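You operate a simulated robot arm through the tools that you are given. There is no shell and no other tool. Be economical: measure what you need, move in short steps, check, and stop when the job is done.

Carry out the task below with a simulated robot arm. There is one attempt and no reset: what you move stays moved.

TASK
Swap the valve clamped in the test rig for ball valve 29.
Fine: bleed to 0.0 before you free the clamp; old valve on the black mat; clamp the new one and leave the bleed open.
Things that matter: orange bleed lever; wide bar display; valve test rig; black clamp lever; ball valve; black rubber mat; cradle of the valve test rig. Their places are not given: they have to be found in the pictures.

It is judged by the outcome, as a careful person would: the job done as asked, and still so three seconds after it is handed in. It fails if anything else is knocked over, pushed out of place, dropped, spilled or broken.

THE ROBOT
A 7-joint arm with a two-finger parallel gripper, fixed in place. Base frame: the origin is at the foot of the arm, x ahead of it, y to its left, z up; the work surface is at about z = 4. Lengths are in mm, angles in rad, forces in N, time in s.
With the tool pointing down near the work surface it reaches from about 220 to 580 mm from the base axis. Its first joint turns from -1.152 to 1.152 rad. Payload 2.5 kg.
Tool frame: the origin (TCP) lies between the finger pads and is the grasp point; the fingertips stand 23 mm ahead of it; z points along the fingers, y is the line along which they close. The gripper opens to 94 mm. The fingers are 38 mm wide and 10 mm thick; the gripper's body (54 by 96 mm) begins 39 mm behind the TCP.
Orientation is that of the tool frame in the base frame, as a unit quaternion [x, y, z, w]. With the fingers straight down and closing along the base's y, the tool's x points along the base's -x, its y along +y and its z along -z.

THE INTERFACE
- The arm moves only by the tool play_rows. Its argument "series" is a list of rows, each an object of numbers (a shift or turn left out is 0, a gripper value left out holds the last): "x", "y", "z": the shift along the tool's x, y, z in mm; "ax", "ay", "az": the turn, a rotation vector about the tool's x, y, z in rad. In form: [{"x": .., "y": .., "z": .., "ax": .., "ay": .., "az": ..}, ...]. A call has 1 to 10 rows; each row shifts and turns the commanded pose from where the row before left it, along the tool's axes as they then stand. "gripper" is the finger opening in mm, from 0 to 94, set as the call begins (left out, the last holds). A row lasts 0.2 s, in which the tool goes at most 50 mm and 0.15 rad; a call with a longer step from one row to the next is refused whole, and so is a gripper value outside its range. A pose out of reach is approached as far as the arm can. The call stops where the force on the tool passes 40 N (or 10 N more than at its start, if that is more) or the arm is blocked; 0.2 s more then pass. The fingers move at their own pace (about 108 mm/s each) and stop on an object; they squeeze with about 39 N. The grip force told is the motor's: it shows also when the fingers shut on nothing. Time passes only in rows, and 0.2 s behind the last, so rows that do not move let the fingers close. It gives the time, the measured TCP pose, the force on the tool (base axes), the opening and the grip force at its end, in the units of the frame above (readings bear some noise), and new pictures: "views" is both (left out), scene, wrist or none.
- Cameras (640 x 400 px; columns grow to the right, rows downward): "scene" is fixed at [132.7, -420.1, 541]; the picture's right is [0.69, -0.72, 0.00], its down [-0.42, -0.40, -0.82] and it looks along [0.59, 0.57, -0.58] (base axes); focal length 256 px, centre (320, 200). "wrist" rides on the gripper at [-39, 0, -44] in the tool frame; the picture's right is [0.00, -1.00, 0.00], its down [0.97, 0.00, -0.24] and it looks along [0.24, 0.00, 0.97] (tool axes); focal length 218 px, centre (320, 200).
- point_at(camera, pixels): for up to 12 pixels [column, row] of the newest picture of that camera ("zoom" is the newest enlarged one), the place [x, y, z] in the base frame of the surface seen there, good to about 2 mm. No time passes.
- zoom(camera, box): a new picture of the part [left, top, right, bottom] of that camera's present view, enlarged. No time passes.
- hand_in(): hands the job in; it is judged then, once.

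Work in short steps. Measure before you move; look again where a grasp or a placing could have gone wrong, and mend it. You have 80 turns and 120 pictures in all, those below and enlarged ones among them. Open the gripper and draw the arm clear of the work before you hand the job in, unless the task says otherwise; then end with one line.

The tools are called by a JSON object that holds its "op" and its "data". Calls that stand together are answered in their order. play_rows: Moves the arm, as the interface text tells. Its arguments: {"type":"object","properties":{"series":{"type":"array"},"gripper":{"type":"number"},"views":{"type":"string","enum":["both","scene","wrist","none"]}},"required":["series"]} The other tools are called the same way: point_at (camera, pixels) gives the place of the surface under pixels of a picture; zoom (camera, box) takes an enlarged picture of a part of a camera's view; hand_in () hands the job in.

At the start:

```text
t: 0.0
tcp_pos: [301.7, -83.8, 405.6]
orientation: [0.0, 1.0, 0.0, 0.0]
ft_force: [0.3, 0.9, -0.5]
gripper_width: 94.3
gripper_force: 0.0
```

scene: 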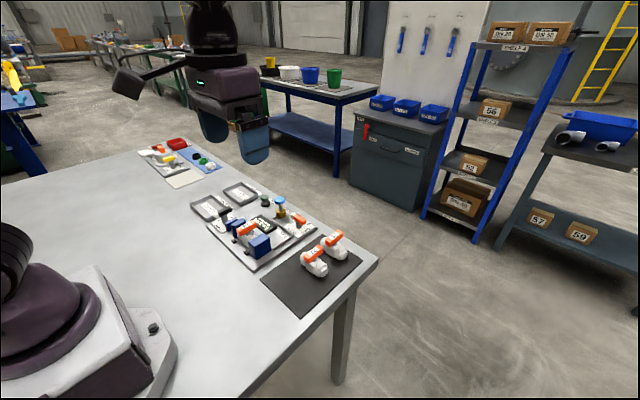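
wrist: 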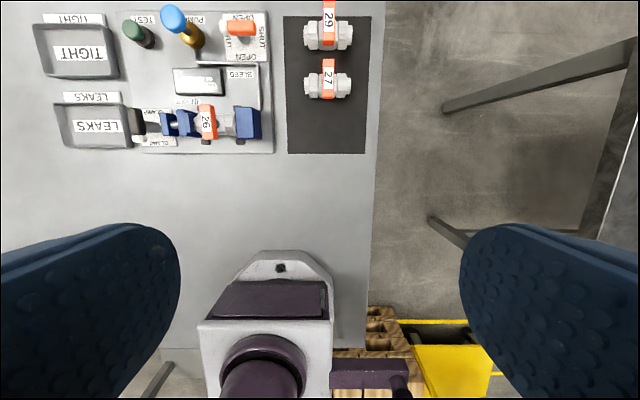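

The wrist view shows the rig, with valve 26 clamped, and the mat with valves 29 and 27. I zoom in on the rig in both cameras.

{"op": "zoom", "data": {"camera": "wrist", "box": [120, 0, 380, 162]}}

{"op": "zoom", "data": {"camera": "scene", "box": [180, 170, 380, 295]}}

```text
2.46 times, centred on (250, 81) of wrist
```

zoom: 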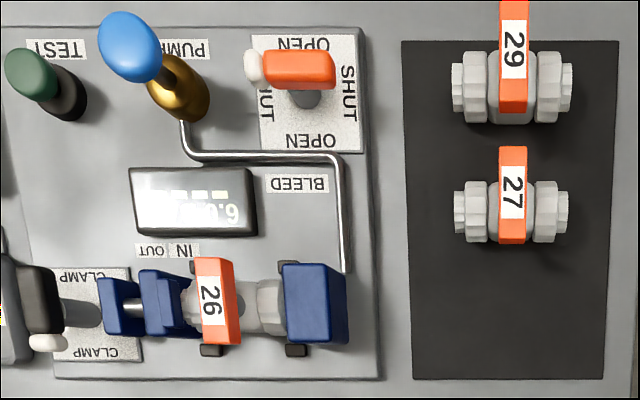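

```text
3.20 times, centred on (280, 232) of scene
```

zoom: 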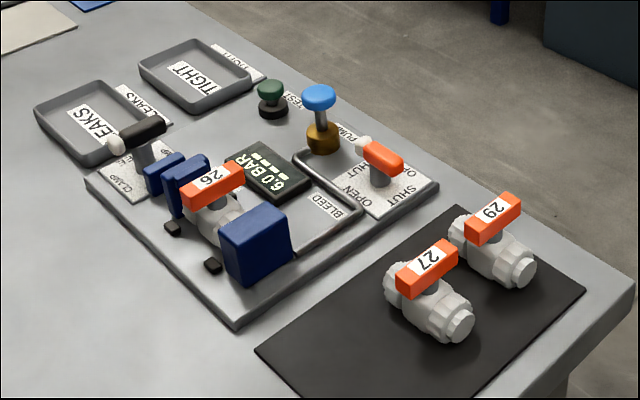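

I measure the key points.

{"op": "point_at", "data": {"camera": "wrist", "pixels": [[222, 28], [231, 28], [240, 28], [254, 28], [135, 112], [137, 125], [139, 138], [152, 125], [158, 125], [168, 125], [186, 124], [248, 125]]}}

{"op": "point_at", "data": {"camera": "wrist", "pixels": [[205, 110], [207, 122], [210, 136], [230, 125], [205, 142], [240, 142], [328, 65], [328, 82], [328, 96], [310, 86], [344, 86], [328, 40]]}}

{"op": "point_at", "data": {"camera": "scene", "pixels": [[293, 214], [300, 219], [304, 222], [299, 226], [217, 215], [225, 210], [231, 207], [225, 219], [326, 241], [334, 238], [341, 233], [344, 254]]}}

{"op": "zoom", "data": {"camera": "scene", "box": [200, 195, 280, 245]}}

```text
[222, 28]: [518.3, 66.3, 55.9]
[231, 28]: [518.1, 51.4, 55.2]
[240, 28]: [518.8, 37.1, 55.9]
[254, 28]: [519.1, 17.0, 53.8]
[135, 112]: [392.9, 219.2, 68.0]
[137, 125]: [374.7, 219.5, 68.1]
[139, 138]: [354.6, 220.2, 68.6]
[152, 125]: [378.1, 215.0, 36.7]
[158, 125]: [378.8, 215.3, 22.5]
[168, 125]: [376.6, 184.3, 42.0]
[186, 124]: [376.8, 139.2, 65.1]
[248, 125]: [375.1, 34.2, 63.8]
```

```text
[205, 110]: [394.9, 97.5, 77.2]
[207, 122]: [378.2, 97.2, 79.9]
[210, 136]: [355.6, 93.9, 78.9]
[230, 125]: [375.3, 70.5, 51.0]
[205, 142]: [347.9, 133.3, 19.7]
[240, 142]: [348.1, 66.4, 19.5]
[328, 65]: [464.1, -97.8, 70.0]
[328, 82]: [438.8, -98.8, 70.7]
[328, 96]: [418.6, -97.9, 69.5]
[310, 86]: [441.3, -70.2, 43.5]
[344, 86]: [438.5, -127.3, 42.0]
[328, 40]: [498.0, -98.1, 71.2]
```

```text
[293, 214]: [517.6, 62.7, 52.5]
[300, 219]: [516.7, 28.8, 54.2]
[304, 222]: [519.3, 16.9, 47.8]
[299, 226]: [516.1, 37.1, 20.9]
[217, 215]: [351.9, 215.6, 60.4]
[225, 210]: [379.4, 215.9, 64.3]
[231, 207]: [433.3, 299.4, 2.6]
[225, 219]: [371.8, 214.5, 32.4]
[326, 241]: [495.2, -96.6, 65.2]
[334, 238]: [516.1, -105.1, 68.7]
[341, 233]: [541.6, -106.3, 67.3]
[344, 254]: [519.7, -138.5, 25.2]
```

```text
8.00 times, centred on (240, 220) of scene
```

zoom: 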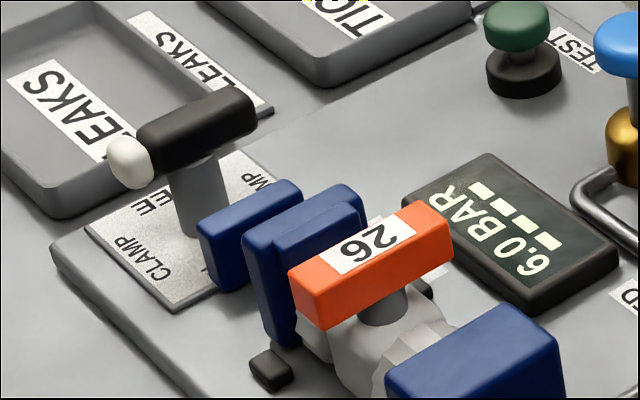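

Bleed lever centre is at about (518, 37, z 55), lying along y (SHUT). The clamp lever post is at (377, 215), and the gauge reads 6.0. I move to above the bleed lever and look closer.

{"op": "play_rows", "data": {"series": [{"x": -27.1, "y": 15.1, "z": 28}, {"x": -27.1, "y": 15.1, "z": 28}, {"x": -27.1, "y": 15.1, "z": 28}, {"x": -27.1, "y": 15.1, "z": 28}, {"x": -27.1, "y": 15.1, "z": 28}, {"x": -27.1, "y": 15.1, "z": 28}, {"x": -27.1, "y": 15.1, "z": 28}, {"x": -27.1, "y": 15.1, "z": 28}], "gripper": 50}}

```text
t: 1.8
tcp_pos: [521.7, 35.6, 182.6]
orientation: [-0.001, 1.0, 0.001, 0.001]
ft_force: [-0.3, 0.9, 0.8]
gripper_width: 49.7
gripper_force: 0.1
```

scene: 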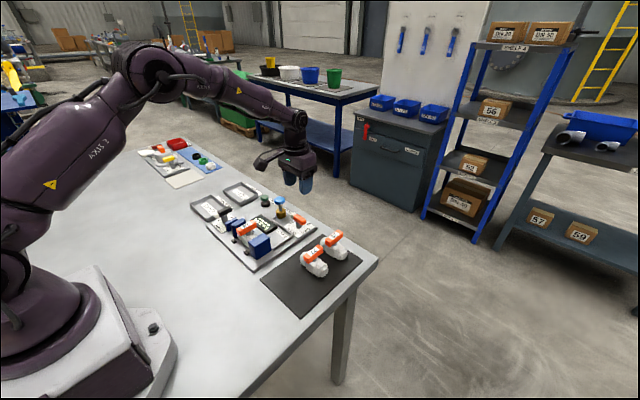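
wrist: 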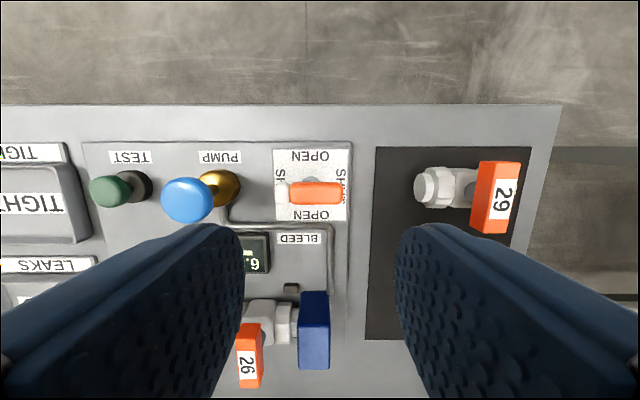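

{"op": "point_at", "data": {"camera": "wrist", "pixels": [[293, 193], [300, 193], [338, 193], [315, 184], [315, 200], [187, 195], [165, 195], [210, 195], [218, 187], [310, 207], [495, 165], [500, 225]]}}

{"op": "zoom", "data": {"camera": "wrist", "box": [160, 120, 380, 258]}}

```text
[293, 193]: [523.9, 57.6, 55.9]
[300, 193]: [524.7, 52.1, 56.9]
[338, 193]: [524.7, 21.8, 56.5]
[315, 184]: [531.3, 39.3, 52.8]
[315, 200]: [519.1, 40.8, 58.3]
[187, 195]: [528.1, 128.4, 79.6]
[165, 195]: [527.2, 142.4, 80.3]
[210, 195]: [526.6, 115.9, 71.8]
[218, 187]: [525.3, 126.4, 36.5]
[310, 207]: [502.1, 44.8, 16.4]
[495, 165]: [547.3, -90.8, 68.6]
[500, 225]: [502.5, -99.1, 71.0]
```

```text
2.90 times, centred on (270, 189) of wrist
```

zoom: 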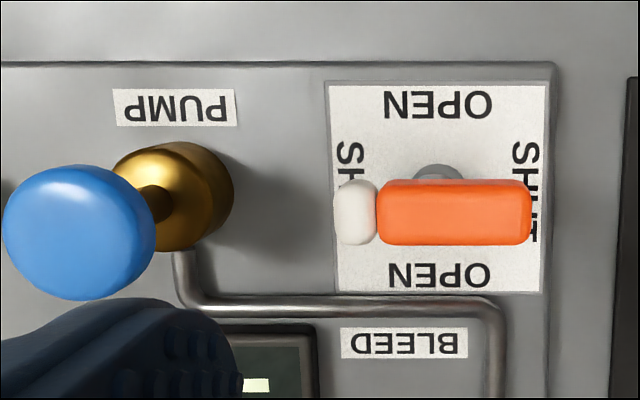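

Bleed lever centre is about (521.5, 43), bar top at z 57 and 17 mm wide. I centre over it and turn the wrist 90°.

{"op": "play_rows", "data": {"series": [{"y": 7.4, "z": 20}, {"az": 0.15}, {"az": 0.15}, {"az": 0.15}, {"az": 0.15}, {"az": 0.15}, {"az": 0.15}, {"az": 0.15}, {"az": 0.15}, {"az": 0.15}], "gripper": 44, "views": "none"}}

{"op": "play_rows", "data": {"series": [{"az": 0.15}, {"az": 0.0708}, {"z": 25}, {}], "views": "both"}}

```text
t: 4.0
tcp_pos: [517.2, 43.6, 160.6]
orientation: [0.626, 0.78, 0.0, 0.0]
ft_force: [0.2, -0.5, 0.5]
gripper_width: 44.2
gripper_force: 0.1
```

```text
t: 5.0
tcp_pos: [518.2, 43.3, 136.8]
orientation: [0.707, 0.707, 0.0, 0.001]
ft_force: [0.2, 0.9, 0.1]
gripper_width: 44.0
gripper_force: 0.1
```

scene: 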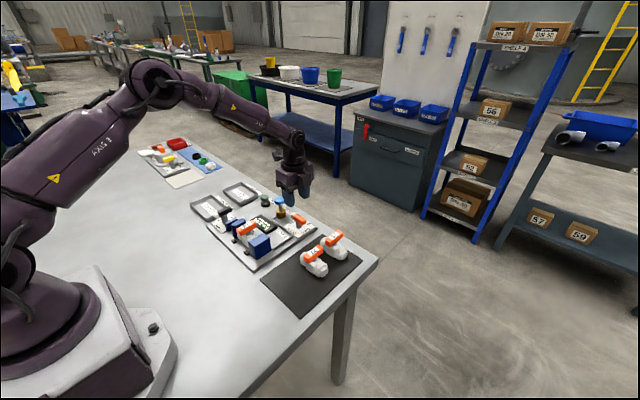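
wrist: 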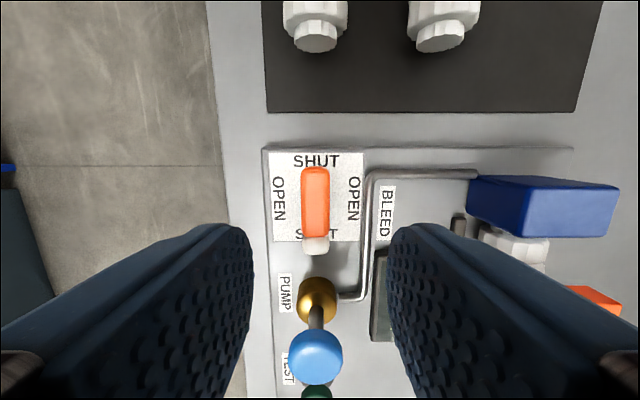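

{"op": "point_at", "data": {"camera": "wrist", "pixels": [[315, 175], [315, 200], [315, 232], [304, 200], [326, 200], [316, 245], [318, 156], [318, 228]]}}

{"op": "zoom", "data": {"camera": "wrist", "box": [250, 140, 380, 260]}}

```text
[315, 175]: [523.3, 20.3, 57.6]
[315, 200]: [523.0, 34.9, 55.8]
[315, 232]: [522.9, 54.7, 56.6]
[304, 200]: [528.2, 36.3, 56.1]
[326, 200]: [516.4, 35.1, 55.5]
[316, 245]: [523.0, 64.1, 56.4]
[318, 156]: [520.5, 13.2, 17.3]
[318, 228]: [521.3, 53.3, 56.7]
```

```text
3.33 times, centred on (315, 200) of wrist
```

zoom: 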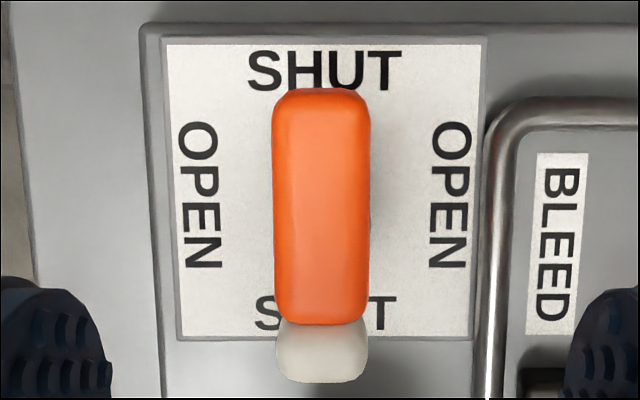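

{"op": "point_at", "data": {"camera": "wrist", "pixels": [[285, 154], [285, 238], [357, 238], [357, 154], [340, 154]]}}

```text
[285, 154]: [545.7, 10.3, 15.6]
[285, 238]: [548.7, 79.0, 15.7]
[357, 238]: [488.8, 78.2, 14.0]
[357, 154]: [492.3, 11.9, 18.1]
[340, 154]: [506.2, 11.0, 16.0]
```

Lever axis is at about (521, 44). I shift to it, descend to TCP z 67 and close.

{"op": "play_rows", "data": {"series": [{"y": 3, "x": 0.7, "z": 30}, {"z": 30}, {"z": 9.5}, {}], "views": "none"}}

{"op": "play_rows", "data": {"series": [{}, {}, {}], "gripper": 0, "views": "wrist"}}

```text
t: 6.0
tcp_pos: [521.3, 43.5, 67.4]
orientation: [0.707, 0.707, 0.0, 0.0]
ft_force: [-0.3, 0.6, 0.2]
gripper_width: 43.9
gripper_force: 0.0
```

```text
t: 6.8
tcp_pos: [521.0, 44.0, 66.8]
orientation: [0.707, 0.707, 0.002, 0.003]
ft_force: [23.8, 1.2, -14.6]
gripper_width: 17.7
gripper_force: 44.8
```

wrist: 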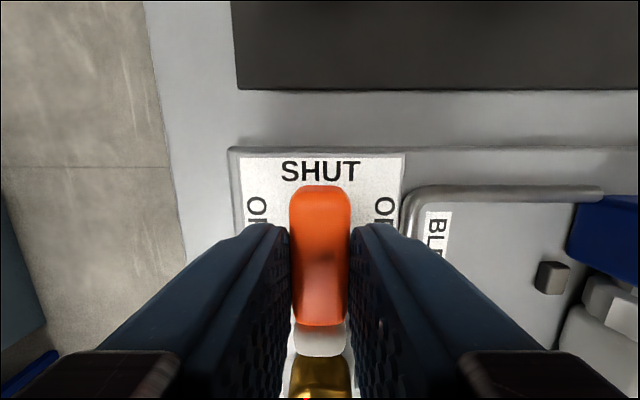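

Gripped, but there is a 24 N side load, so I ease by 1 mm and begin turning back.

{"op": "play_rows", "data": {"series": [{"y": 1.2}, {"az": -0.1}, {"az": -0.15}, {}], "views": "none"}}

```text
t: 7.8
tcp_pos: [521.8, 43.4, 67.9]
orientation: [0.613, 0.79, -0.001, 0.0]
ft_force: [-3.6, -1.7, 15.4]
gripper_width: 17.8
gripper_force: 45.2
```

{"op": "play_rows", "data": {"series": [{"az": -0.15}, {"az": -0.15}, {"az": -0.15}, {"az": -0.15}, {"az": -0.15}, {"az": -0.15}, {"az": -0.15}, {"az": -0.15}, {"az": -0.12}, {}]}}

```text
t: 10.0
tcp_pos: [522.8, 45.1, 67.0]
orientation: [-0.001, 1.0, 0.001, 0.001]
ft_force: [-15.7, 4.7, 30.5]
gripper_width: 17.6
gripper_force: 45.2
```

scene: 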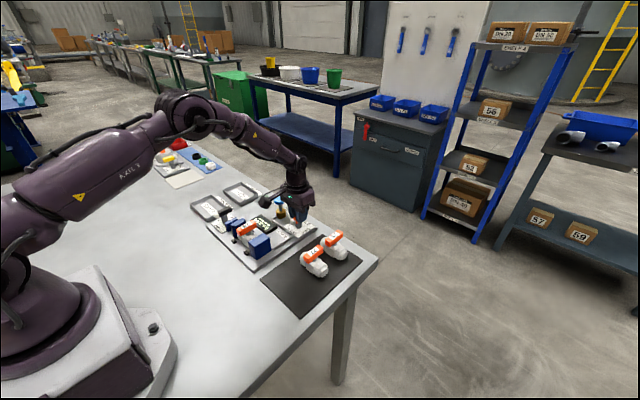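
wrist: 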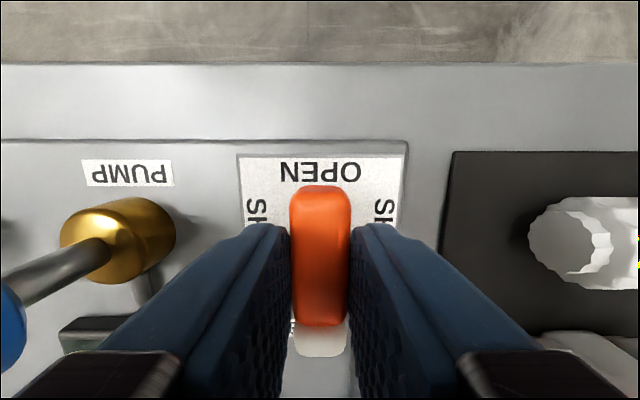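

The lever now points to OPEN. I release, rise and read the display.

{"op": "play_rows", "data": {"series": [{}, {}, {"z": -30}, {"z": -45}, {"z": -45}, {"z": -45}, {}], "gripper": 44}}

{"op": "zoom", "data": {"camera": "scene", "box": [200, 180, 328, 260]}}

```text
t: 11.6
tcp_pos: [523.5, 46.4, 233.4]
orientation: [0.0, 1.0, 0.0, 0.0]
ft_force: [0.4, 0.0, -0.5]
gripper_width: 43.9
gripper_force: 0.1
```

scene: 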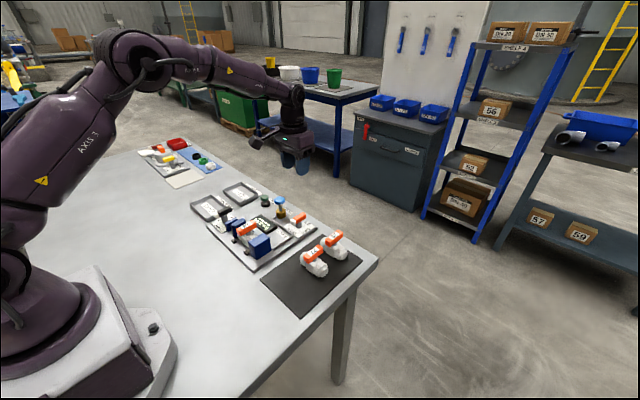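
wrist: 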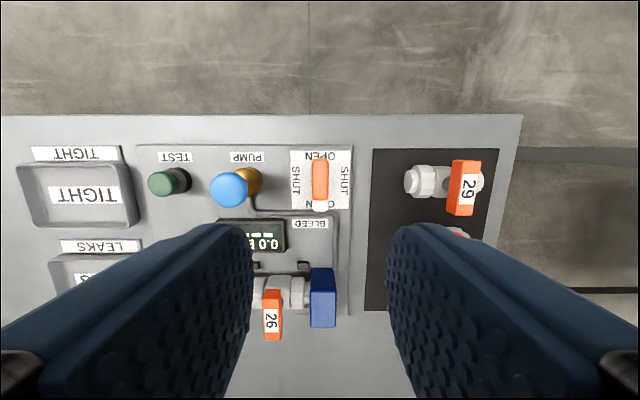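

```text
5.00 times, centred on (264, 220) of scene
```

zoom: 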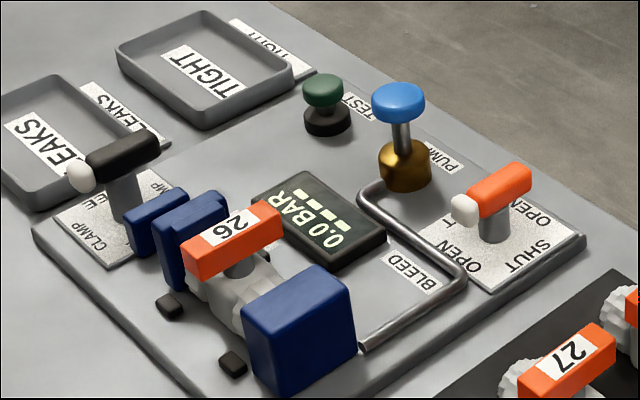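

Display reads 0.0 BAR and the bleed is at OPEN. I move over the clamp lever.

{"op": "play_rows", "data": {"series": [{"x": 24.5, "y": 28.2, "z": 11.5}, {"x": 24.5, "y": 28.2, "z": 11.5}, {"x": 24.5, "y": 28.2, "z": 11.5}, {"x": 24.5, "y": 28.2, "z": 11.5}, {"x": 24.5, "y": 28.2, "z": 11.5}, {"x": 24.5, "y": 28.2, "z": 11.5}, {}], "views": "wrist"}}

```text
t: 13.2
tcp_pos: [375.7, 215.5, 163.7]
orientation: [0.0, 1.0, 0.0, 0.0]
ft_force: [-0.4, 0.3, -0.1]
gripper_width: 44.0
gripper_force: 0.1
```

wrist: 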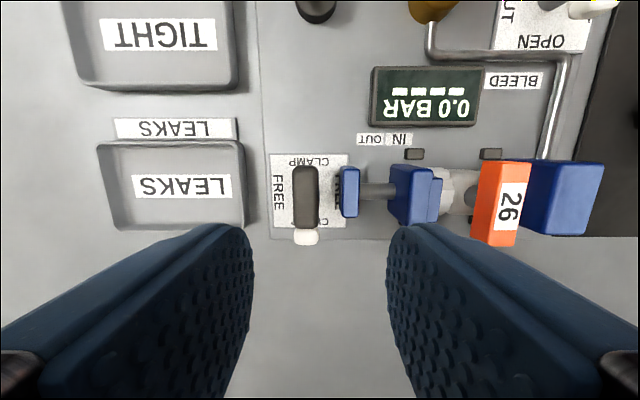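

{"op": "point_at", "data": {"camera": "wrist", "pixels": [[306, 175], [306, 195], [306, 220], [298, 195], [314, 195], [306, 237], [275, 158], [275, 222], [341, 158], [341, 224], [349, 178], [410, 180]]}}

{"op": "zoom", "data": {"camera": "wrist", "box": [250, 130, 450, 255]}}

```text
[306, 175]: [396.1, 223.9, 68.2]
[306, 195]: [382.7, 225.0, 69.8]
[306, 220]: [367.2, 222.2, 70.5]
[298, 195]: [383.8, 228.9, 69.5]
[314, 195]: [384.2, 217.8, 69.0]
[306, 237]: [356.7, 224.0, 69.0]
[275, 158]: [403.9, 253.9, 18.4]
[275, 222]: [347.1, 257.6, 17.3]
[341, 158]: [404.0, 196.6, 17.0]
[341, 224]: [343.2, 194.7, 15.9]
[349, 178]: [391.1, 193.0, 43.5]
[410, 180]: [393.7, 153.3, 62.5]
```

```text
3.20 times, centred on (350, 192) of wrist
```

zoom: 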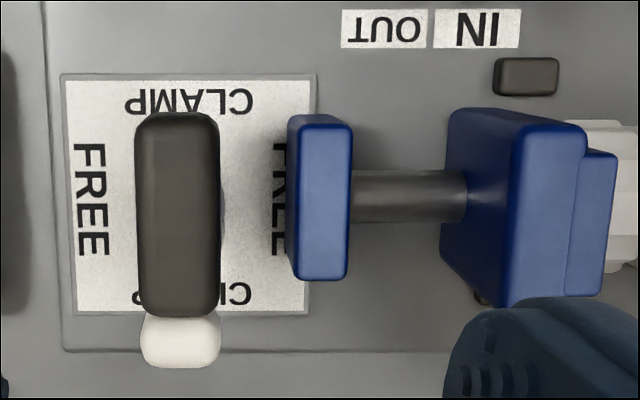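

Display reads 0.0. Clamp lever axis is at about (375.5, 223.5), bar top at z 69. I descend to TCP z 79 and grip.

{"op": "play_rows", "data": {"series": [{"y": 8, "z": 20}, {"z": 35}, {"z": 29.7}, {}], "views": "none"}}

{"op": "play_rows", "data": {"series": [{}, {}, {}], "gripper": 0, "views": "wrist"}}

```text
t: 14.2
tcp_pos: [375.3, 224.8, 76.4]
orientation: [0.0, 1.0, -0.001, 0.0]
ft_force: [0.4, 0.5, -0.4]
gripper_width: 44.0
gripper_force: 0.1
```

```text
t: 15.0
tcp_pos: [375.1, 224.5, 77.8]
orientation: [-0.002, 1.0, 0.002, 0.0]
ft_force: [5.6, 17.4, -13.7]
gripper_width: 18.0
gripper_force: 45.1
```

wrist: 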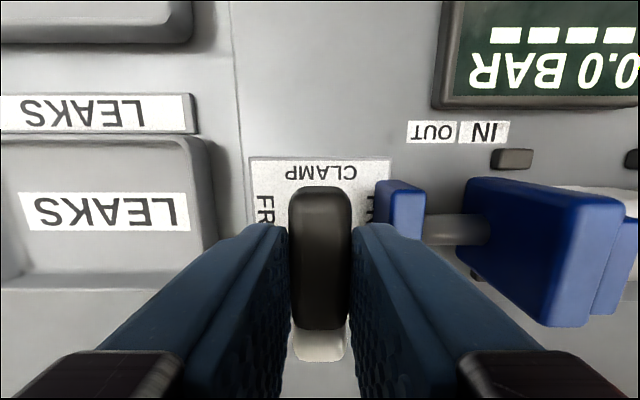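

Gripped. I start turning so the white end moves away from the jaw.

{"op": "play_rows", "data": {"series": [{"y": 0.8}, {"az": 0.12}, {"az": 0.15}, {}], "views": "none"}}

```text
t: 16.0
tcp_pos: [375.5, 224.7, 77.2]
orientation: [0.135, 0.991, 0.003, 0.0]
ft_force: [4.2, 26.0, -18.6]
gripper_width: 17.7
gripper_force: 45.1
```

{"op": "play_rows", "data": {"series": [{"az": 0.15}, {"az": 0.15}, {"az": 0.15}, {"az": 0.15}, {"az": 0.15}, {"az": 0.15}, {"az": 0.15}, {"az": 0.15}, {"az": 0.1}, {}]}}

```text
t: 18.2
tcp_pos: [374.5, 223.0, 77.9]
orientation: [0.706, 0.708, -0.001, -0.003]
ft_force: [-14.2, 16.0, 11.0]
gripper_width: 17.8
gripper_force: 45.0
```

scene: 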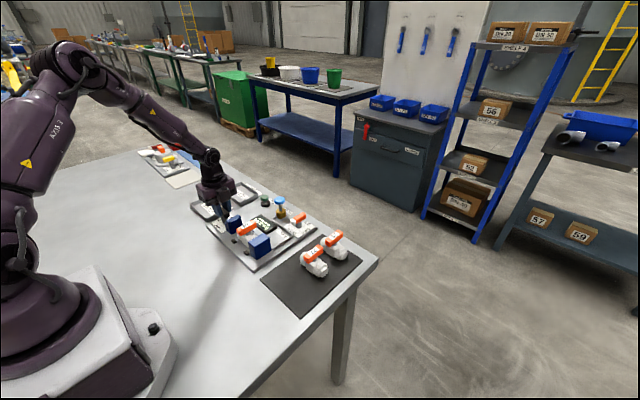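
wrist: 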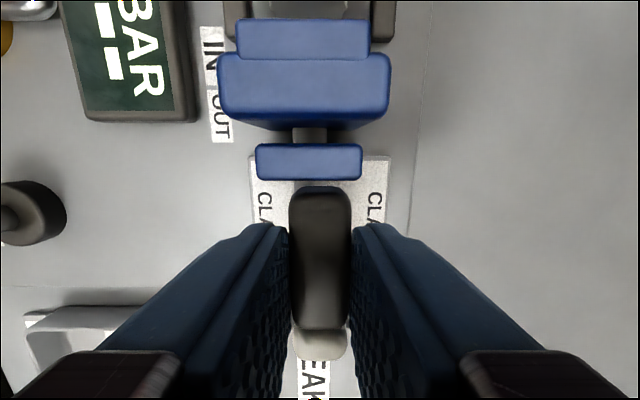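

The jaw has moved to OUT. I release, rise and turn the wrist back.

{"op": "play_rows", "data": {"series": [{}, {}, {"z": -30}, {"z": -45}, {"z": -45}, {}], "gripper": 44, "views": "none"}}

{"op": "play_rows", "data": {"series": [{"x": -40, "az": -0.15}, {"az": -0.15}, {"az": -0.15}, {"az": -0.15}, {"az": -0.15}, {"az": -0.15}, {"az": -0.15}, {"az": -0.15}, {"az": -0.15}, {"az": -0.15}], "views": "none"}}

{"op": "play_rows", "data": {"series": [{"az": -0.07}, {"y": -40}, {"y": -40}, {}]}}

```text
t: 19.6
tcp_pos: [375.7, 221.5, 197.7]
orientation: [0.708, 0.707, 0.0, 0.0]
ft_force: [-0.4, 0.6, 0.5]
gripper_width: 43.9
gripper_force: 0.0
```

```text
t: 21.8
tcp_pos: [375.2, 181.9, 198.4]
orientation: [0.034, 0.999, 0.0, 0.0]
ft_force: [-0.6, 0.6, 0.2]
gripper_width: 43.9
gripper_force: 0.0
```

```text
t: 22.8
tcp_pos: [376.1, 103.2, 199.2]
orientation: [0.0, 1.0, 0.0, 0.001]
ft_force: [-0.1, -0.4, 0.3]
gripper_width: 43.9
gripper_force: 0.1
```

scene: 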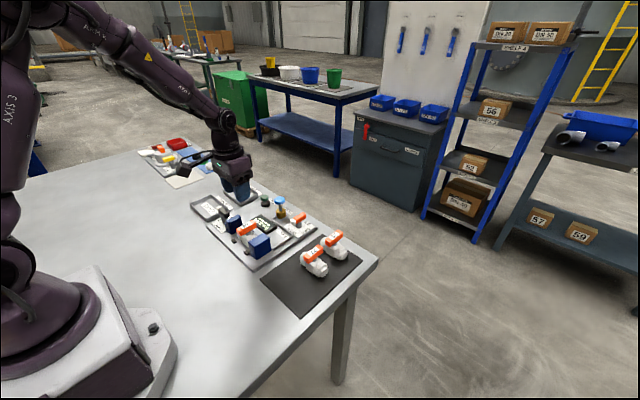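
wrist: 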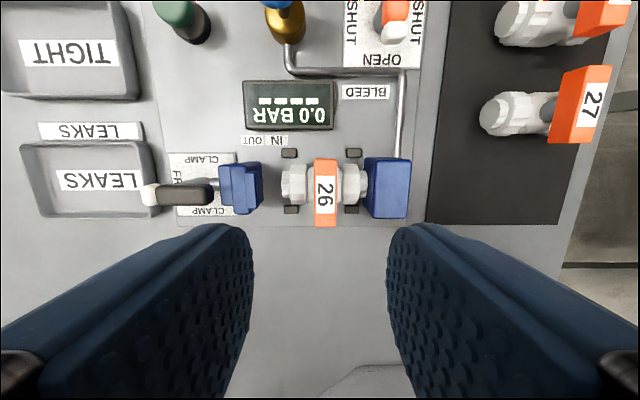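

{"op": "zoom", "data": {"camera": "wrist", "box": [210, 130, 430, 235]}}

{"op": "point_at", "data": {"camera": "wrist", "pixels": [[325, 163], [325, 180], [325, 205], [316, 175], [334, 175], [285, 183], [308, 183], [345, 183], [360, 183], [368, 185], [258, 188], [325, 223]]}}

{"op": "zoom", "data": {"camera": "scene", "box": [210, 200, 290, 265]}}

```text
2.91 times, centred on (320, 182) of wrist
```

zoom: 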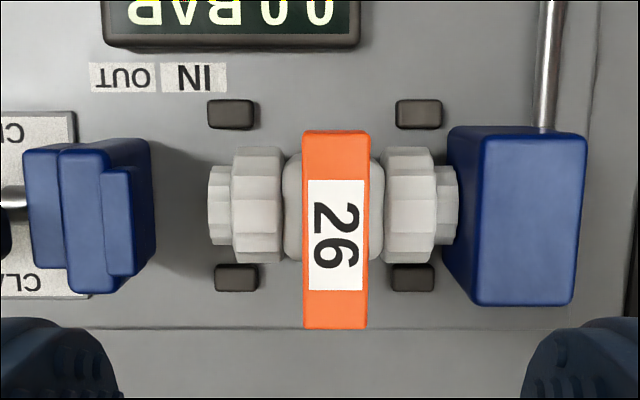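

```text
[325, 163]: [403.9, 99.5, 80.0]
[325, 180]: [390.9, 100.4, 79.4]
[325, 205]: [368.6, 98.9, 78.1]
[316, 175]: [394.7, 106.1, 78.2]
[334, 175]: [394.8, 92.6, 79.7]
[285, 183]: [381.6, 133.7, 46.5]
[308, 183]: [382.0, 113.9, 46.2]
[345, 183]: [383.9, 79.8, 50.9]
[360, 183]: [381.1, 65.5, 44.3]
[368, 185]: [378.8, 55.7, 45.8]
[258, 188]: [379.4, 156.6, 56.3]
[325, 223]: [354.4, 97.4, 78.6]
```

```text
6.15 times, centred on (250, 232) of scene
```

zoom: 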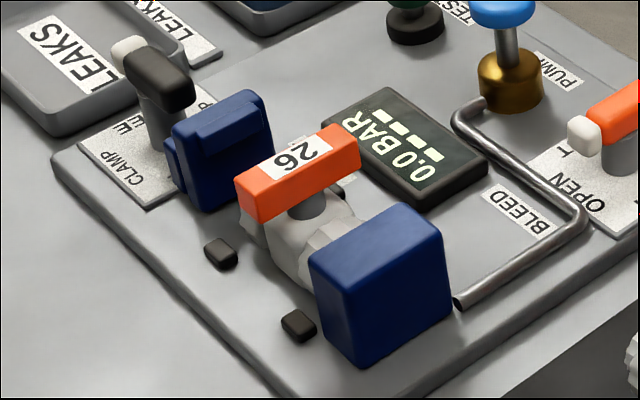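

Valve 26's handle is centred at (378, 98.5), with its top at z 79 and 22 mm wide. I descend and grip the handle.

{"op": "play_rows", "data": {"series": [{"x": -2, "y": -4.5, "z": 40}, {"z": 40}, {"z": 25}, {"z": 8}, {}], "views": "wrist"}}

```text
t: 24.0
tcp_pos: [377.2, 96.7, 84.6]
orientation: [0.001, 1.0, 0.0, 0.0]
ft_force: [0.6, -0.2, -0.3]
gripper_width: 43.9
gripper_force: 0.1
```

wrist: 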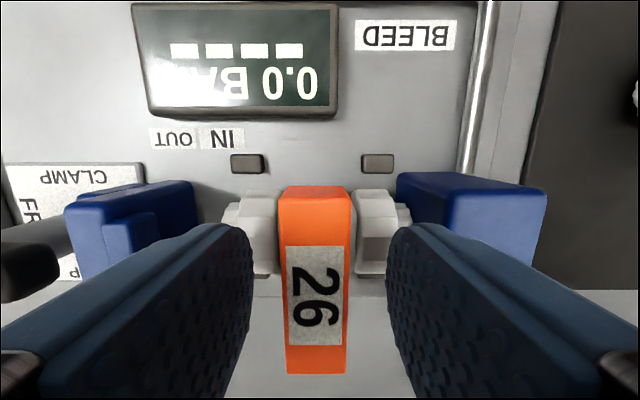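

{"op": "play_rows", "data": {"series": [{"y": 1}, {}, {}, {}], "gripper": 0, "views": "none"}}

{"op": "play_rows", "data": {"series": [{"z": -3}, {"z": -3, "y": 2}, {}], "views": "both"}}

```text
t: 25.0
tcp_pos: [378.6, 97.7, 83.6]
orientation: [0.0, 1.0, 0.0, 0.0]
ft_force: [-0.1, -1.3, -0.6]
gripper_width: 17.3
gripper_force: 38.9
```

```text
t: 25.8
tcp_pos: [376.9, 102.9, 91.5]
orientation: [0.002, 1.0, 0.0, 0.0]
ft_force: [0.0, 0.4, -2.8]
gripper_width: 17.5
gripper_force: 39.2
```

scene: 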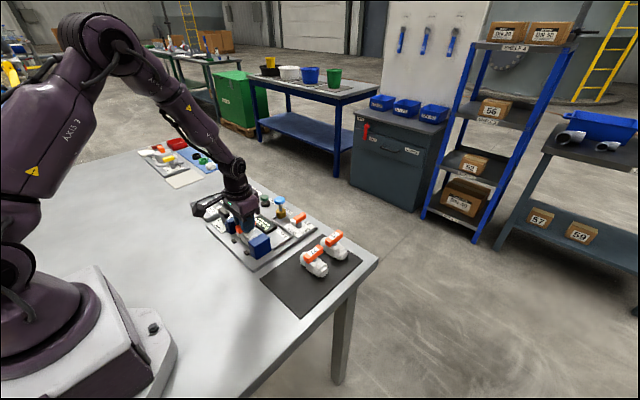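
wrist: 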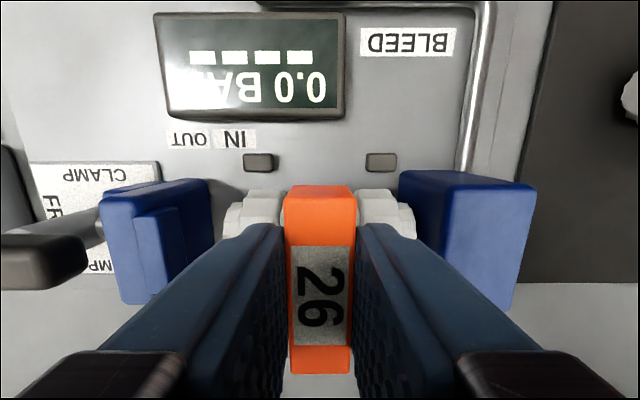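

Valve 26 is held. I lift it and carry it over the mat.

{"op": "play_rows", "data": {"series": [{"z": -30}, {"z": -45}, {"z": -45}, {"y": -45}, {"y": -45}, {"y": -45}, {"y": -45}, {"y": -21}, {}]}}

{"op": "point_at", "data": {"camera": "scene", "pixels": [[264, 280], [303, 316], [290, 285], [310, 300], [313, 250], [336, 230], [325, 273], [300, 262], [320, 262], [344, 256]]}}

```text
t: 27.8
tcp_pos: [378.8, -102.5, 211.1]
orientation: [0.001, 1.0, 0.0, 0.0]
ft_force: [-0.4, -0.4, -1.4]
gripper_width: 17.3
gripper_force: 38.5
```

scene: 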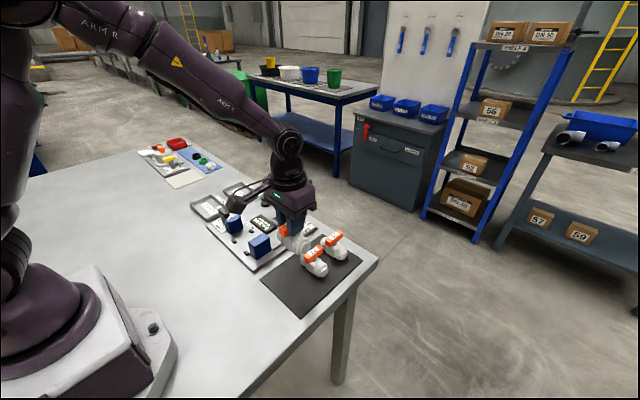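
wrist: 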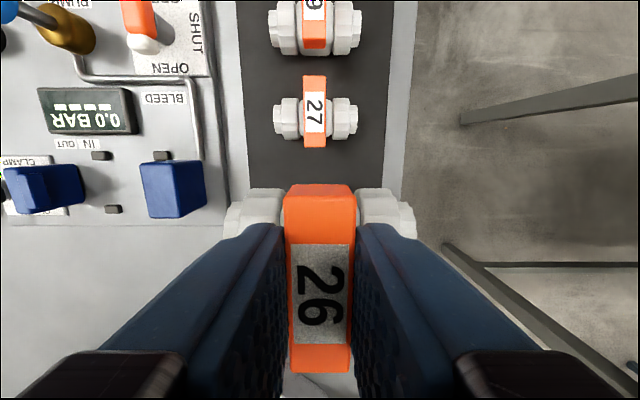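

```text
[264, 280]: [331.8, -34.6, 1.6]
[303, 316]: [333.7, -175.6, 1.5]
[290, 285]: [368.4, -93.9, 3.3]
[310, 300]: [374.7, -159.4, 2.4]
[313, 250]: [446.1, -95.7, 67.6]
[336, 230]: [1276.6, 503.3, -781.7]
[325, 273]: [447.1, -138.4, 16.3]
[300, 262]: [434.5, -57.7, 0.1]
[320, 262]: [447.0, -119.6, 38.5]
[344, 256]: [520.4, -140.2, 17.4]
```

The mat spans x from 331 and y from -35 to -176. I set valve 26 down at (371, -104).

{"op": "play_rows", "data": {"series": [{"x": 7.5, "y": -1.5, "z": 35}, {"z": 45}, {"z": 35}, {"z": 14}, {}], "views": "scene"}}

{"op": "zoom", "data": {"camera": "scene", "box": [240, 210, 368, 290]}}

```text
t: 29.0
tcp_pos: [372.1, -100.8, 83.1]
orientation: [0.0, 1.0, 0.0, 0.0]
ft_force: [0.3, 0.0, -1.3]
gripper_width: 17.1
gripper_force: 38.6
```

scene: 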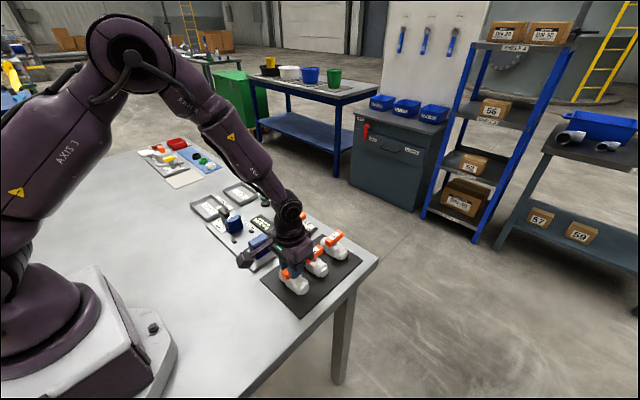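

```text
5.00 times, centred on (304, 250) of scene
```

zoom: 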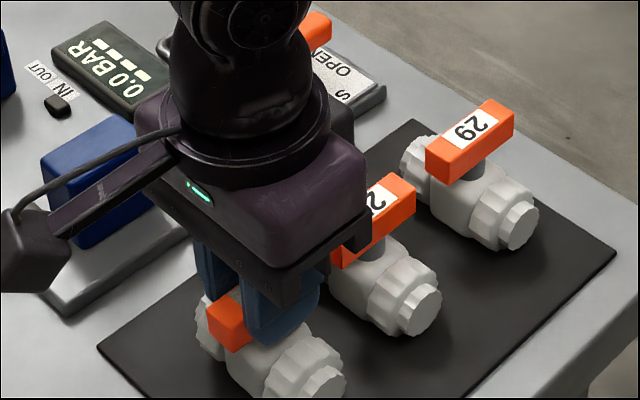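

{"op": "play_rows", "data": {"series": [{"z": 4}, {"z": 2}, {"z": 1}, {}], "views": "none"}}

```text
t: 30.0
tcp_pos: [372.4, -102.3, 76.4]
orientation: [0.0, 1.0, 0.0, 0.0]
ft_force: [-1.3, -0.6, 6.8]
gripper_width: 17.3
gripper_force: 38.9
```

Contact felt (+7 N). I release, rise and look.

{"op": "play_rows", "data": {"series": [{}, {}, {"z": -30}, {"z": -45}, {"z": -45}, {}], "gripper": 44}}

```text
t: 31.4
tcp_pos: [369.8, -102.8, 196.2]
orientation: [0.001, 1.0, 0.0, 0.0]
ft_force: [0.7, -0.1, -0.2]
gripper_width: 43.9
gripper_force: 0.0
```

scene: 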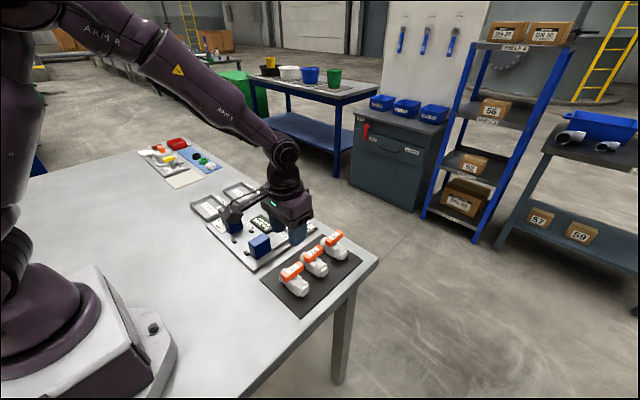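
wrist: 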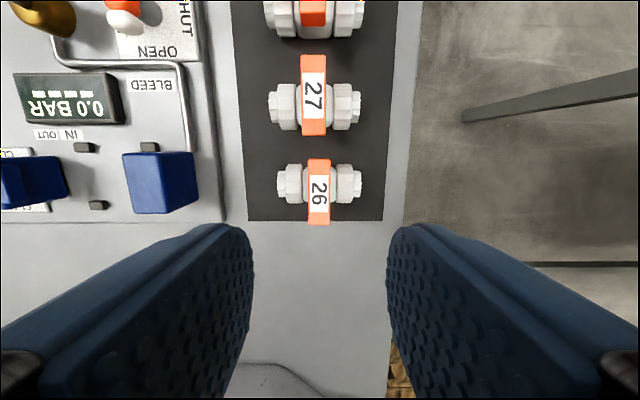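

Valve 26 sits on the mat. I move over valve 29.

{"op": "play_rows", "data": {"series": [{"x": -38}, {"x": -38}, {"x": -38}, {"x": -38}, {}], "views": "wrist"}}

{"op": "zoom", "data": {"camera": "wrist", "box": [230, 120, 410, 232]}}

{"op": "point_at", "data": {"camera": "wrist", "pixels": [[316, 165], [316, 185], [316, 205], [307, 175], [325, 175], [282, 185], [356, 185]]}}

```text
t: 32.6
tcp_pos: [521.4, -101.2, 193.8]
orientation: [0.0, 1.0, -0.001, 0.0]
ft_force: [-1.0, -0.4, -0.4]
gripper_width: 43.9
gripper_force: 0.0
```

wrist: 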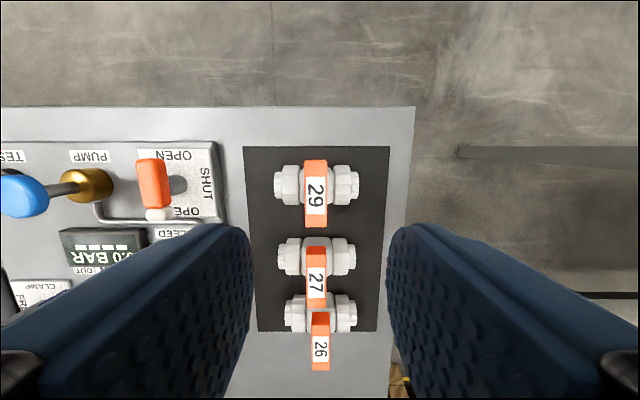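

```text
3.56 times, centred on (320, 176) of wrist
```

zoom: 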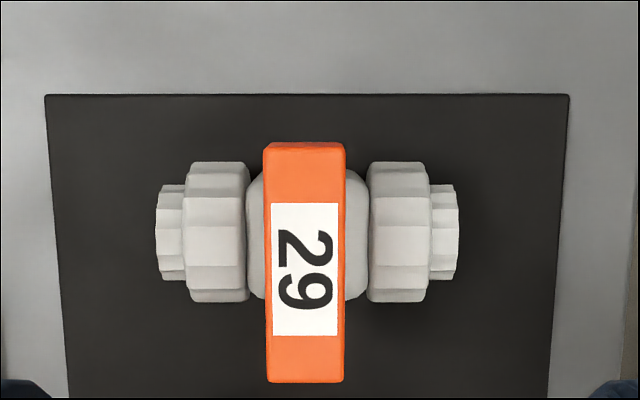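

```text
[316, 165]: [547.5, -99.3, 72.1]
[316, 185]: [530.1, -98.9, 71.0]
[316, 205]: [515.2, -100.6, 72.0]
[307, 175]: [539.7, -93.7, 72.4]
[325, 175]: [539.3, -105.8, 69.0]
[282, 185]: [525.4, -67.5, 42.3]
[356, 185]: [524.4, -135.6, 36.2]
```

Valve 29's handle is centred at about (523, -99.5). I descend to TCP z 76.

{"op": "play_rows", "data": {"series": [{"x": -2, "y": 1.8, "z": 40}, {"z": 40}, {"z": 30}, {"z": 7}, {}], "views": "wrist"}}

```text
t: 33.8
tcp_pos: [521.3, -101.1, 78.0]
orientation: [0.0, 1.0, 0.001, -0.001]
ft_force: [-0.2, 0.8, 0.0]
gripper_width: 44.1
gripper_force: 0.1
```

wrist: 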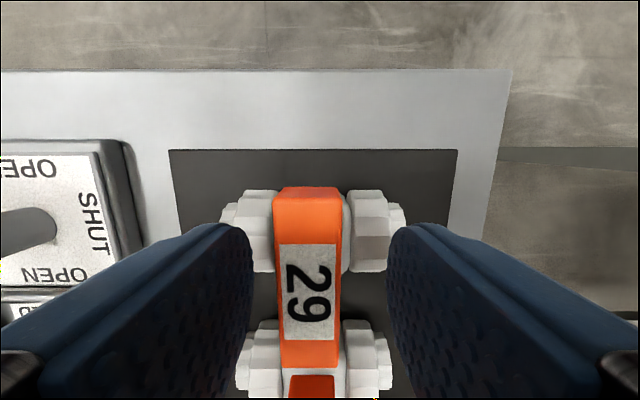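

{"op": "play_rows", "data": {"series": [{"y": 3, "z": 1.5}, {}], "views": "none"}}

{"op": "play_rows", "data": {"series": [{}, {}, {}], "gripper": 0, "views": "none"}}

{"op": "play_rows", "data": {"series": [{"z": -5}, {"z": -30}, {"z": -45}, {"z": -45}, {}]}}

```text
t: 34.4
tcp_pos: [522.3, -98.0, 77.1]
orientation: [-0.001, 1.0, 0.0, -0.001]
ft_force: [-0.8, -0.4, -0.1]
gripper_width: 44.0
gripper_force: 0.0
```

```text
t: 35.2
tcp_pos: [523.1, -98.9, 76.0]
orientation: [0.001, 1.0, 0.0, 0.0]
ft_force: [-0.3, -0.7, 1.0]
gripper_width: 17.3
gripper_force: 38.8
```

```text
t: 36.4
tcp_pos: [522.4, -97.9, 202.7]
orientation: [0.001, 1.0, 0.0, 0.0]
ft_force: [-1.2, 0.0, -2.2]
gripper_width: 17.3
gripper_force: 39.3
```

scene: 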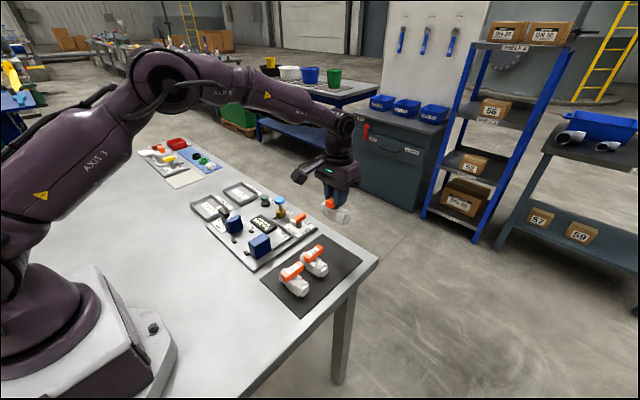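
wrist: 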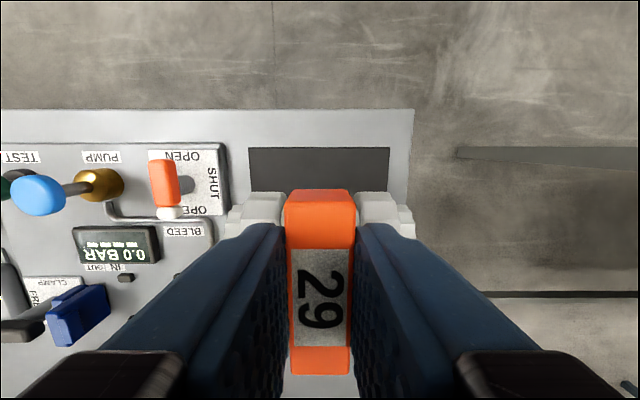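

Valve 29 is held in the same relation as 26 was. I carry it above the cradle.

{"op": "play_rows", "data": {"series": [{"x": 24.1, "y": 33}, {"x": 24.1, "y": 33}, {"x": 24.1, "y": 33}, {"x": 24.1, "y": 33}, {"x": 24.1, "y": 33}, {"x": 24.1, "y": 33}, {"z": 40}, {"z": 30}, {}]}}

{"op": "zoom", "data": {"camera": "scene", "box": [200, 190, 300, 265]}}

```text
t: 38.4
tcp_pos: [378.5, 101.7, 129.8]
orientation: [0.001, 1.0, 0.0, 0.0]
ft_force: [-0.5, 0.4, -0.4]
gripper_width: 17.4
gripper_force: 39.2
```

scene: 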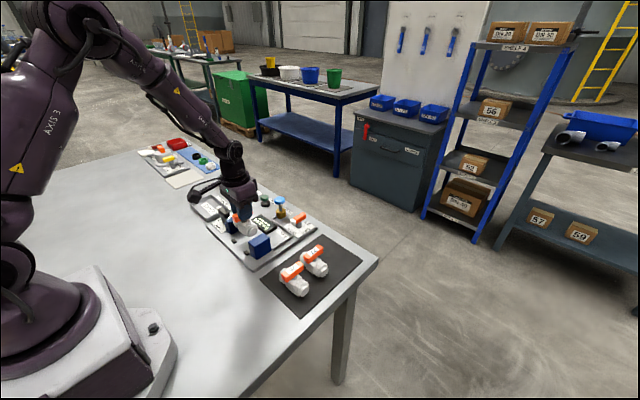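
wrist: 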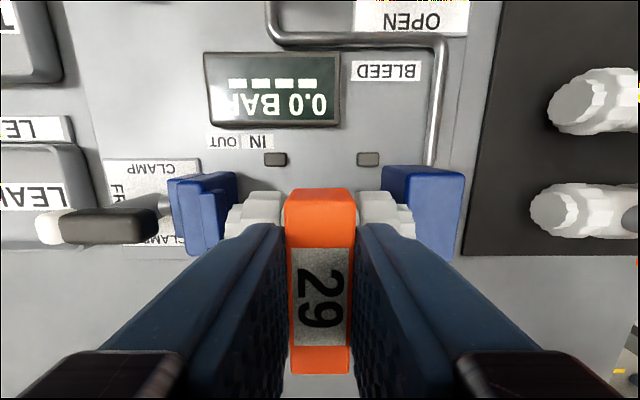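

```text
5.33 times, centred on (250, 228) of scene
```

zoom: 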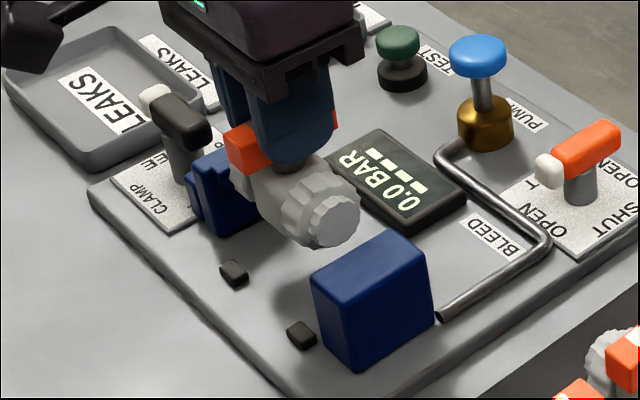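

{"op": "play_rows", "data": {"series": [{"z": 25, "y": -0.5}, {"z": 15}, {"z": 3}, {}], "views": "wrist"}}

{"op": "zoom", "data": {"camera": "scene", "box": [200, 190, 300, 265]}}

```text
t: 39.4
tcp_pos: [378.3, 102.3, 87.7]
orientation: [0.0, 1.0, 0.0, 0.0]
ft_force: [0.6, -0.9, -2.5]
gripper_width: 17.5
gripper_force: 39.4
```

wrist: 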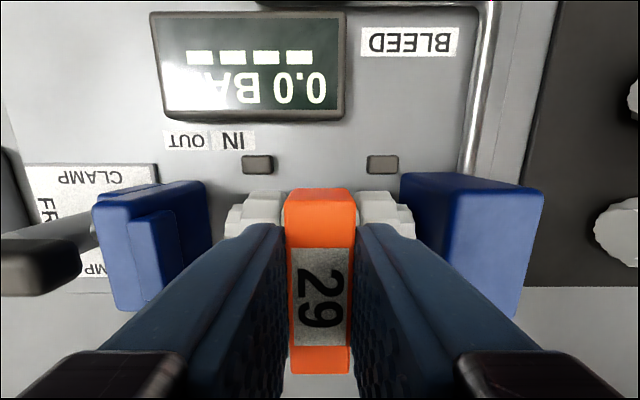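

```text
5.33 times, centred on (250, 228) of scene
```

zoom: 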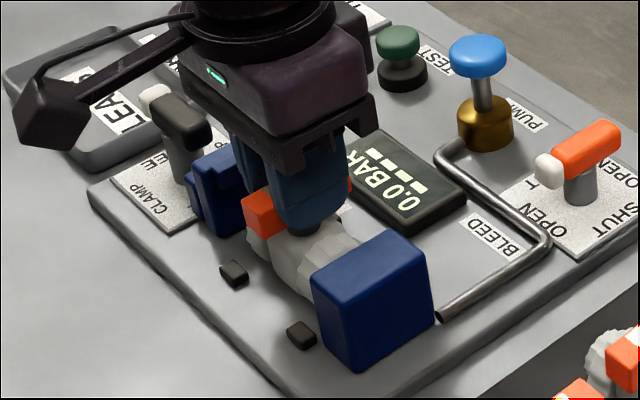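

It is about 3 mm left of the old seat, so I shift -2.5 mm in y and lower until it rests.

{"op": "play_rows", "data": {"series": [{"y": -2.5}, {"z": 2}, {"z": 1}, {}], "views": "none"}}

```text
t: 40.4
tcp_pos: [380.1, 97.9, 85.7]
orientation: [0.001, 1.0, 0.0, -0.001]
ft_force: [0.1, 1.1, -1.3]
gripper_width: 17.4
gripper_force: 39.0
```

{"op": "play_rows", "data": {"series": [{"z": 1}, {"z": 1}, {}], "views": "none"}}

```text
t: 41.2
tcp_pos: [378.6, 99.0, 82.7]
orientation: [0.0, 1.0, 0.002, 0.0]
ft_force: [-10.3, 1.4, 31.4]
gripper_width: 17.0
gripper_force: 39.1
```

Firm contact (31 N up, -10 N in x). I ease off slightly, then check.

{"op": "play_rows", "data": {"series": [{"z": -0.8, "x": 0.7}, {}], "views": "none"}}

```text
t: 41.8
tcp_pos: [379.1, 97.7, 84.2]
orientation: [0.0, 1.0, 0.002, 0.001]
ft_force: [-1.0, 3.8, 14.9]
gripper_width: 17.4
gripper_force: 39.3
```

Seated. I release, rise and inspect.

{"op": "play_rows", "data": {"series": [{}, {}, {"z": -30}, {"z": -45}, {"z": -40}, {}], "gripper": 44, "views": "wrist"}}

{"op": "zoom", "data": {"camera": "scene", "box": [210, 200, 290, 265]}}

{"op": "point_at", "data": {"camera": "wrist", "pixels": [[325, 163], [325, 180], [325, 205], [316, 175], [334, 175]]}}

```text
t: 43.2
tcp_pos: [378.0, 98.8, 198.4]
orientation: [0.0, 1.0, 0.0, 0.0]
ft_force: [-0.4, 0.4, 0.0]
gripper_width: 43.8
gripper_force: 0.1
```

wrist: 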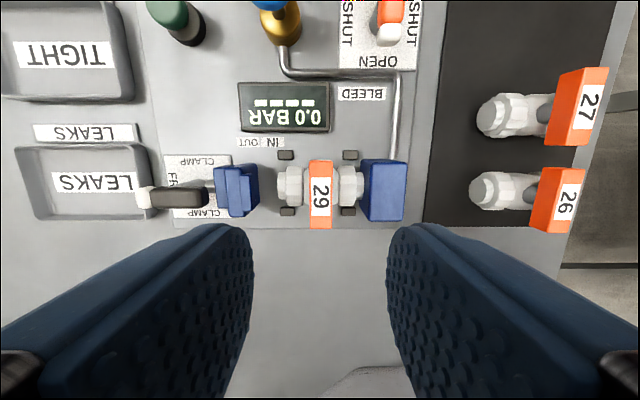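

```text
6.15 times, centred on (250, 232) of scene
```

zoom: 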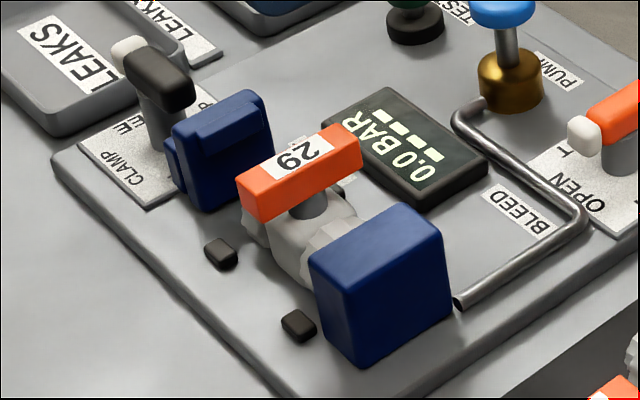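

```text
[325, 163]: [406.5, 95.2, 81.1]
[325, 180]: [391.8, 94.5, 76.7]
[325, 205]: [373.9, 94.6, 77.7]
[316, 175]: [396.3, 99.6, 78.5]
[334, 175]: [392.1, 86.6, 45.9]
```

Valve 29 sits just as 26 did. I go to the clamp lever with the wrist turned 90°.

{"op": "play_rows", "data": {"series": [{"x": 2.8, "y": 42}, {"y": 42}, {"y": 41}, {"az": 0.15}, {"az": 0.15}, {"az": 0.15}, {"az": 0.15}, {"az": 0.15}, {"az": 0.15}, {"az": 0.15}], "views": "none"}}

{"op": "play_rows", "data": {"series": [{"az": 0.15}, {"az": 0.15}, {"az": 0.15}, {"az": 0.0708}, {"z": 40}, {}], "views": "wrist"}}

{"op": "point_at", "data": {"camera": "wrist", "pixels": [[320, 180], [320, 200], [320, 220], [312, 200], [328, 200]]}}

```text
t: 45.4
tcp_pos: [375.6, 223.3, 199.5]
orientation: [0.503, 0.864, 0.0, 0.001]
ft_force: [0.0, 0.7, -1.0]
gripper_width: 43.7
gripper_force: 0.1
```

```text
t: 46.8
tcp_pos: [376.5, 221.9, 158.5]
orientation: [0.708, 0.707, 0.0, -0.001]
ft_force: [-0.2, 0.4, -0.3]
gripper_width: 43.8
gripper_force: 0.0
```

wrist: 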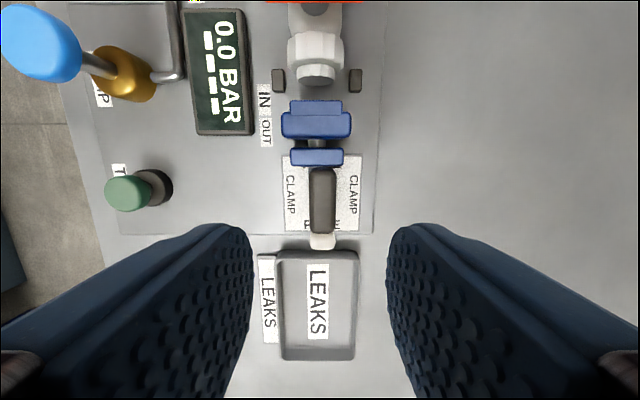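

```text
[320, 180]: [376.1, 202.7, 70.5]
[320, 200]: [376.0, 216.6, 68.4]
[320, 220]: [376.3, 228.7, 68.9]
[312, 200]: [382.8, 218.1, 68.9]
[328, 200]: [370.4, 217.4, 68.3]
```

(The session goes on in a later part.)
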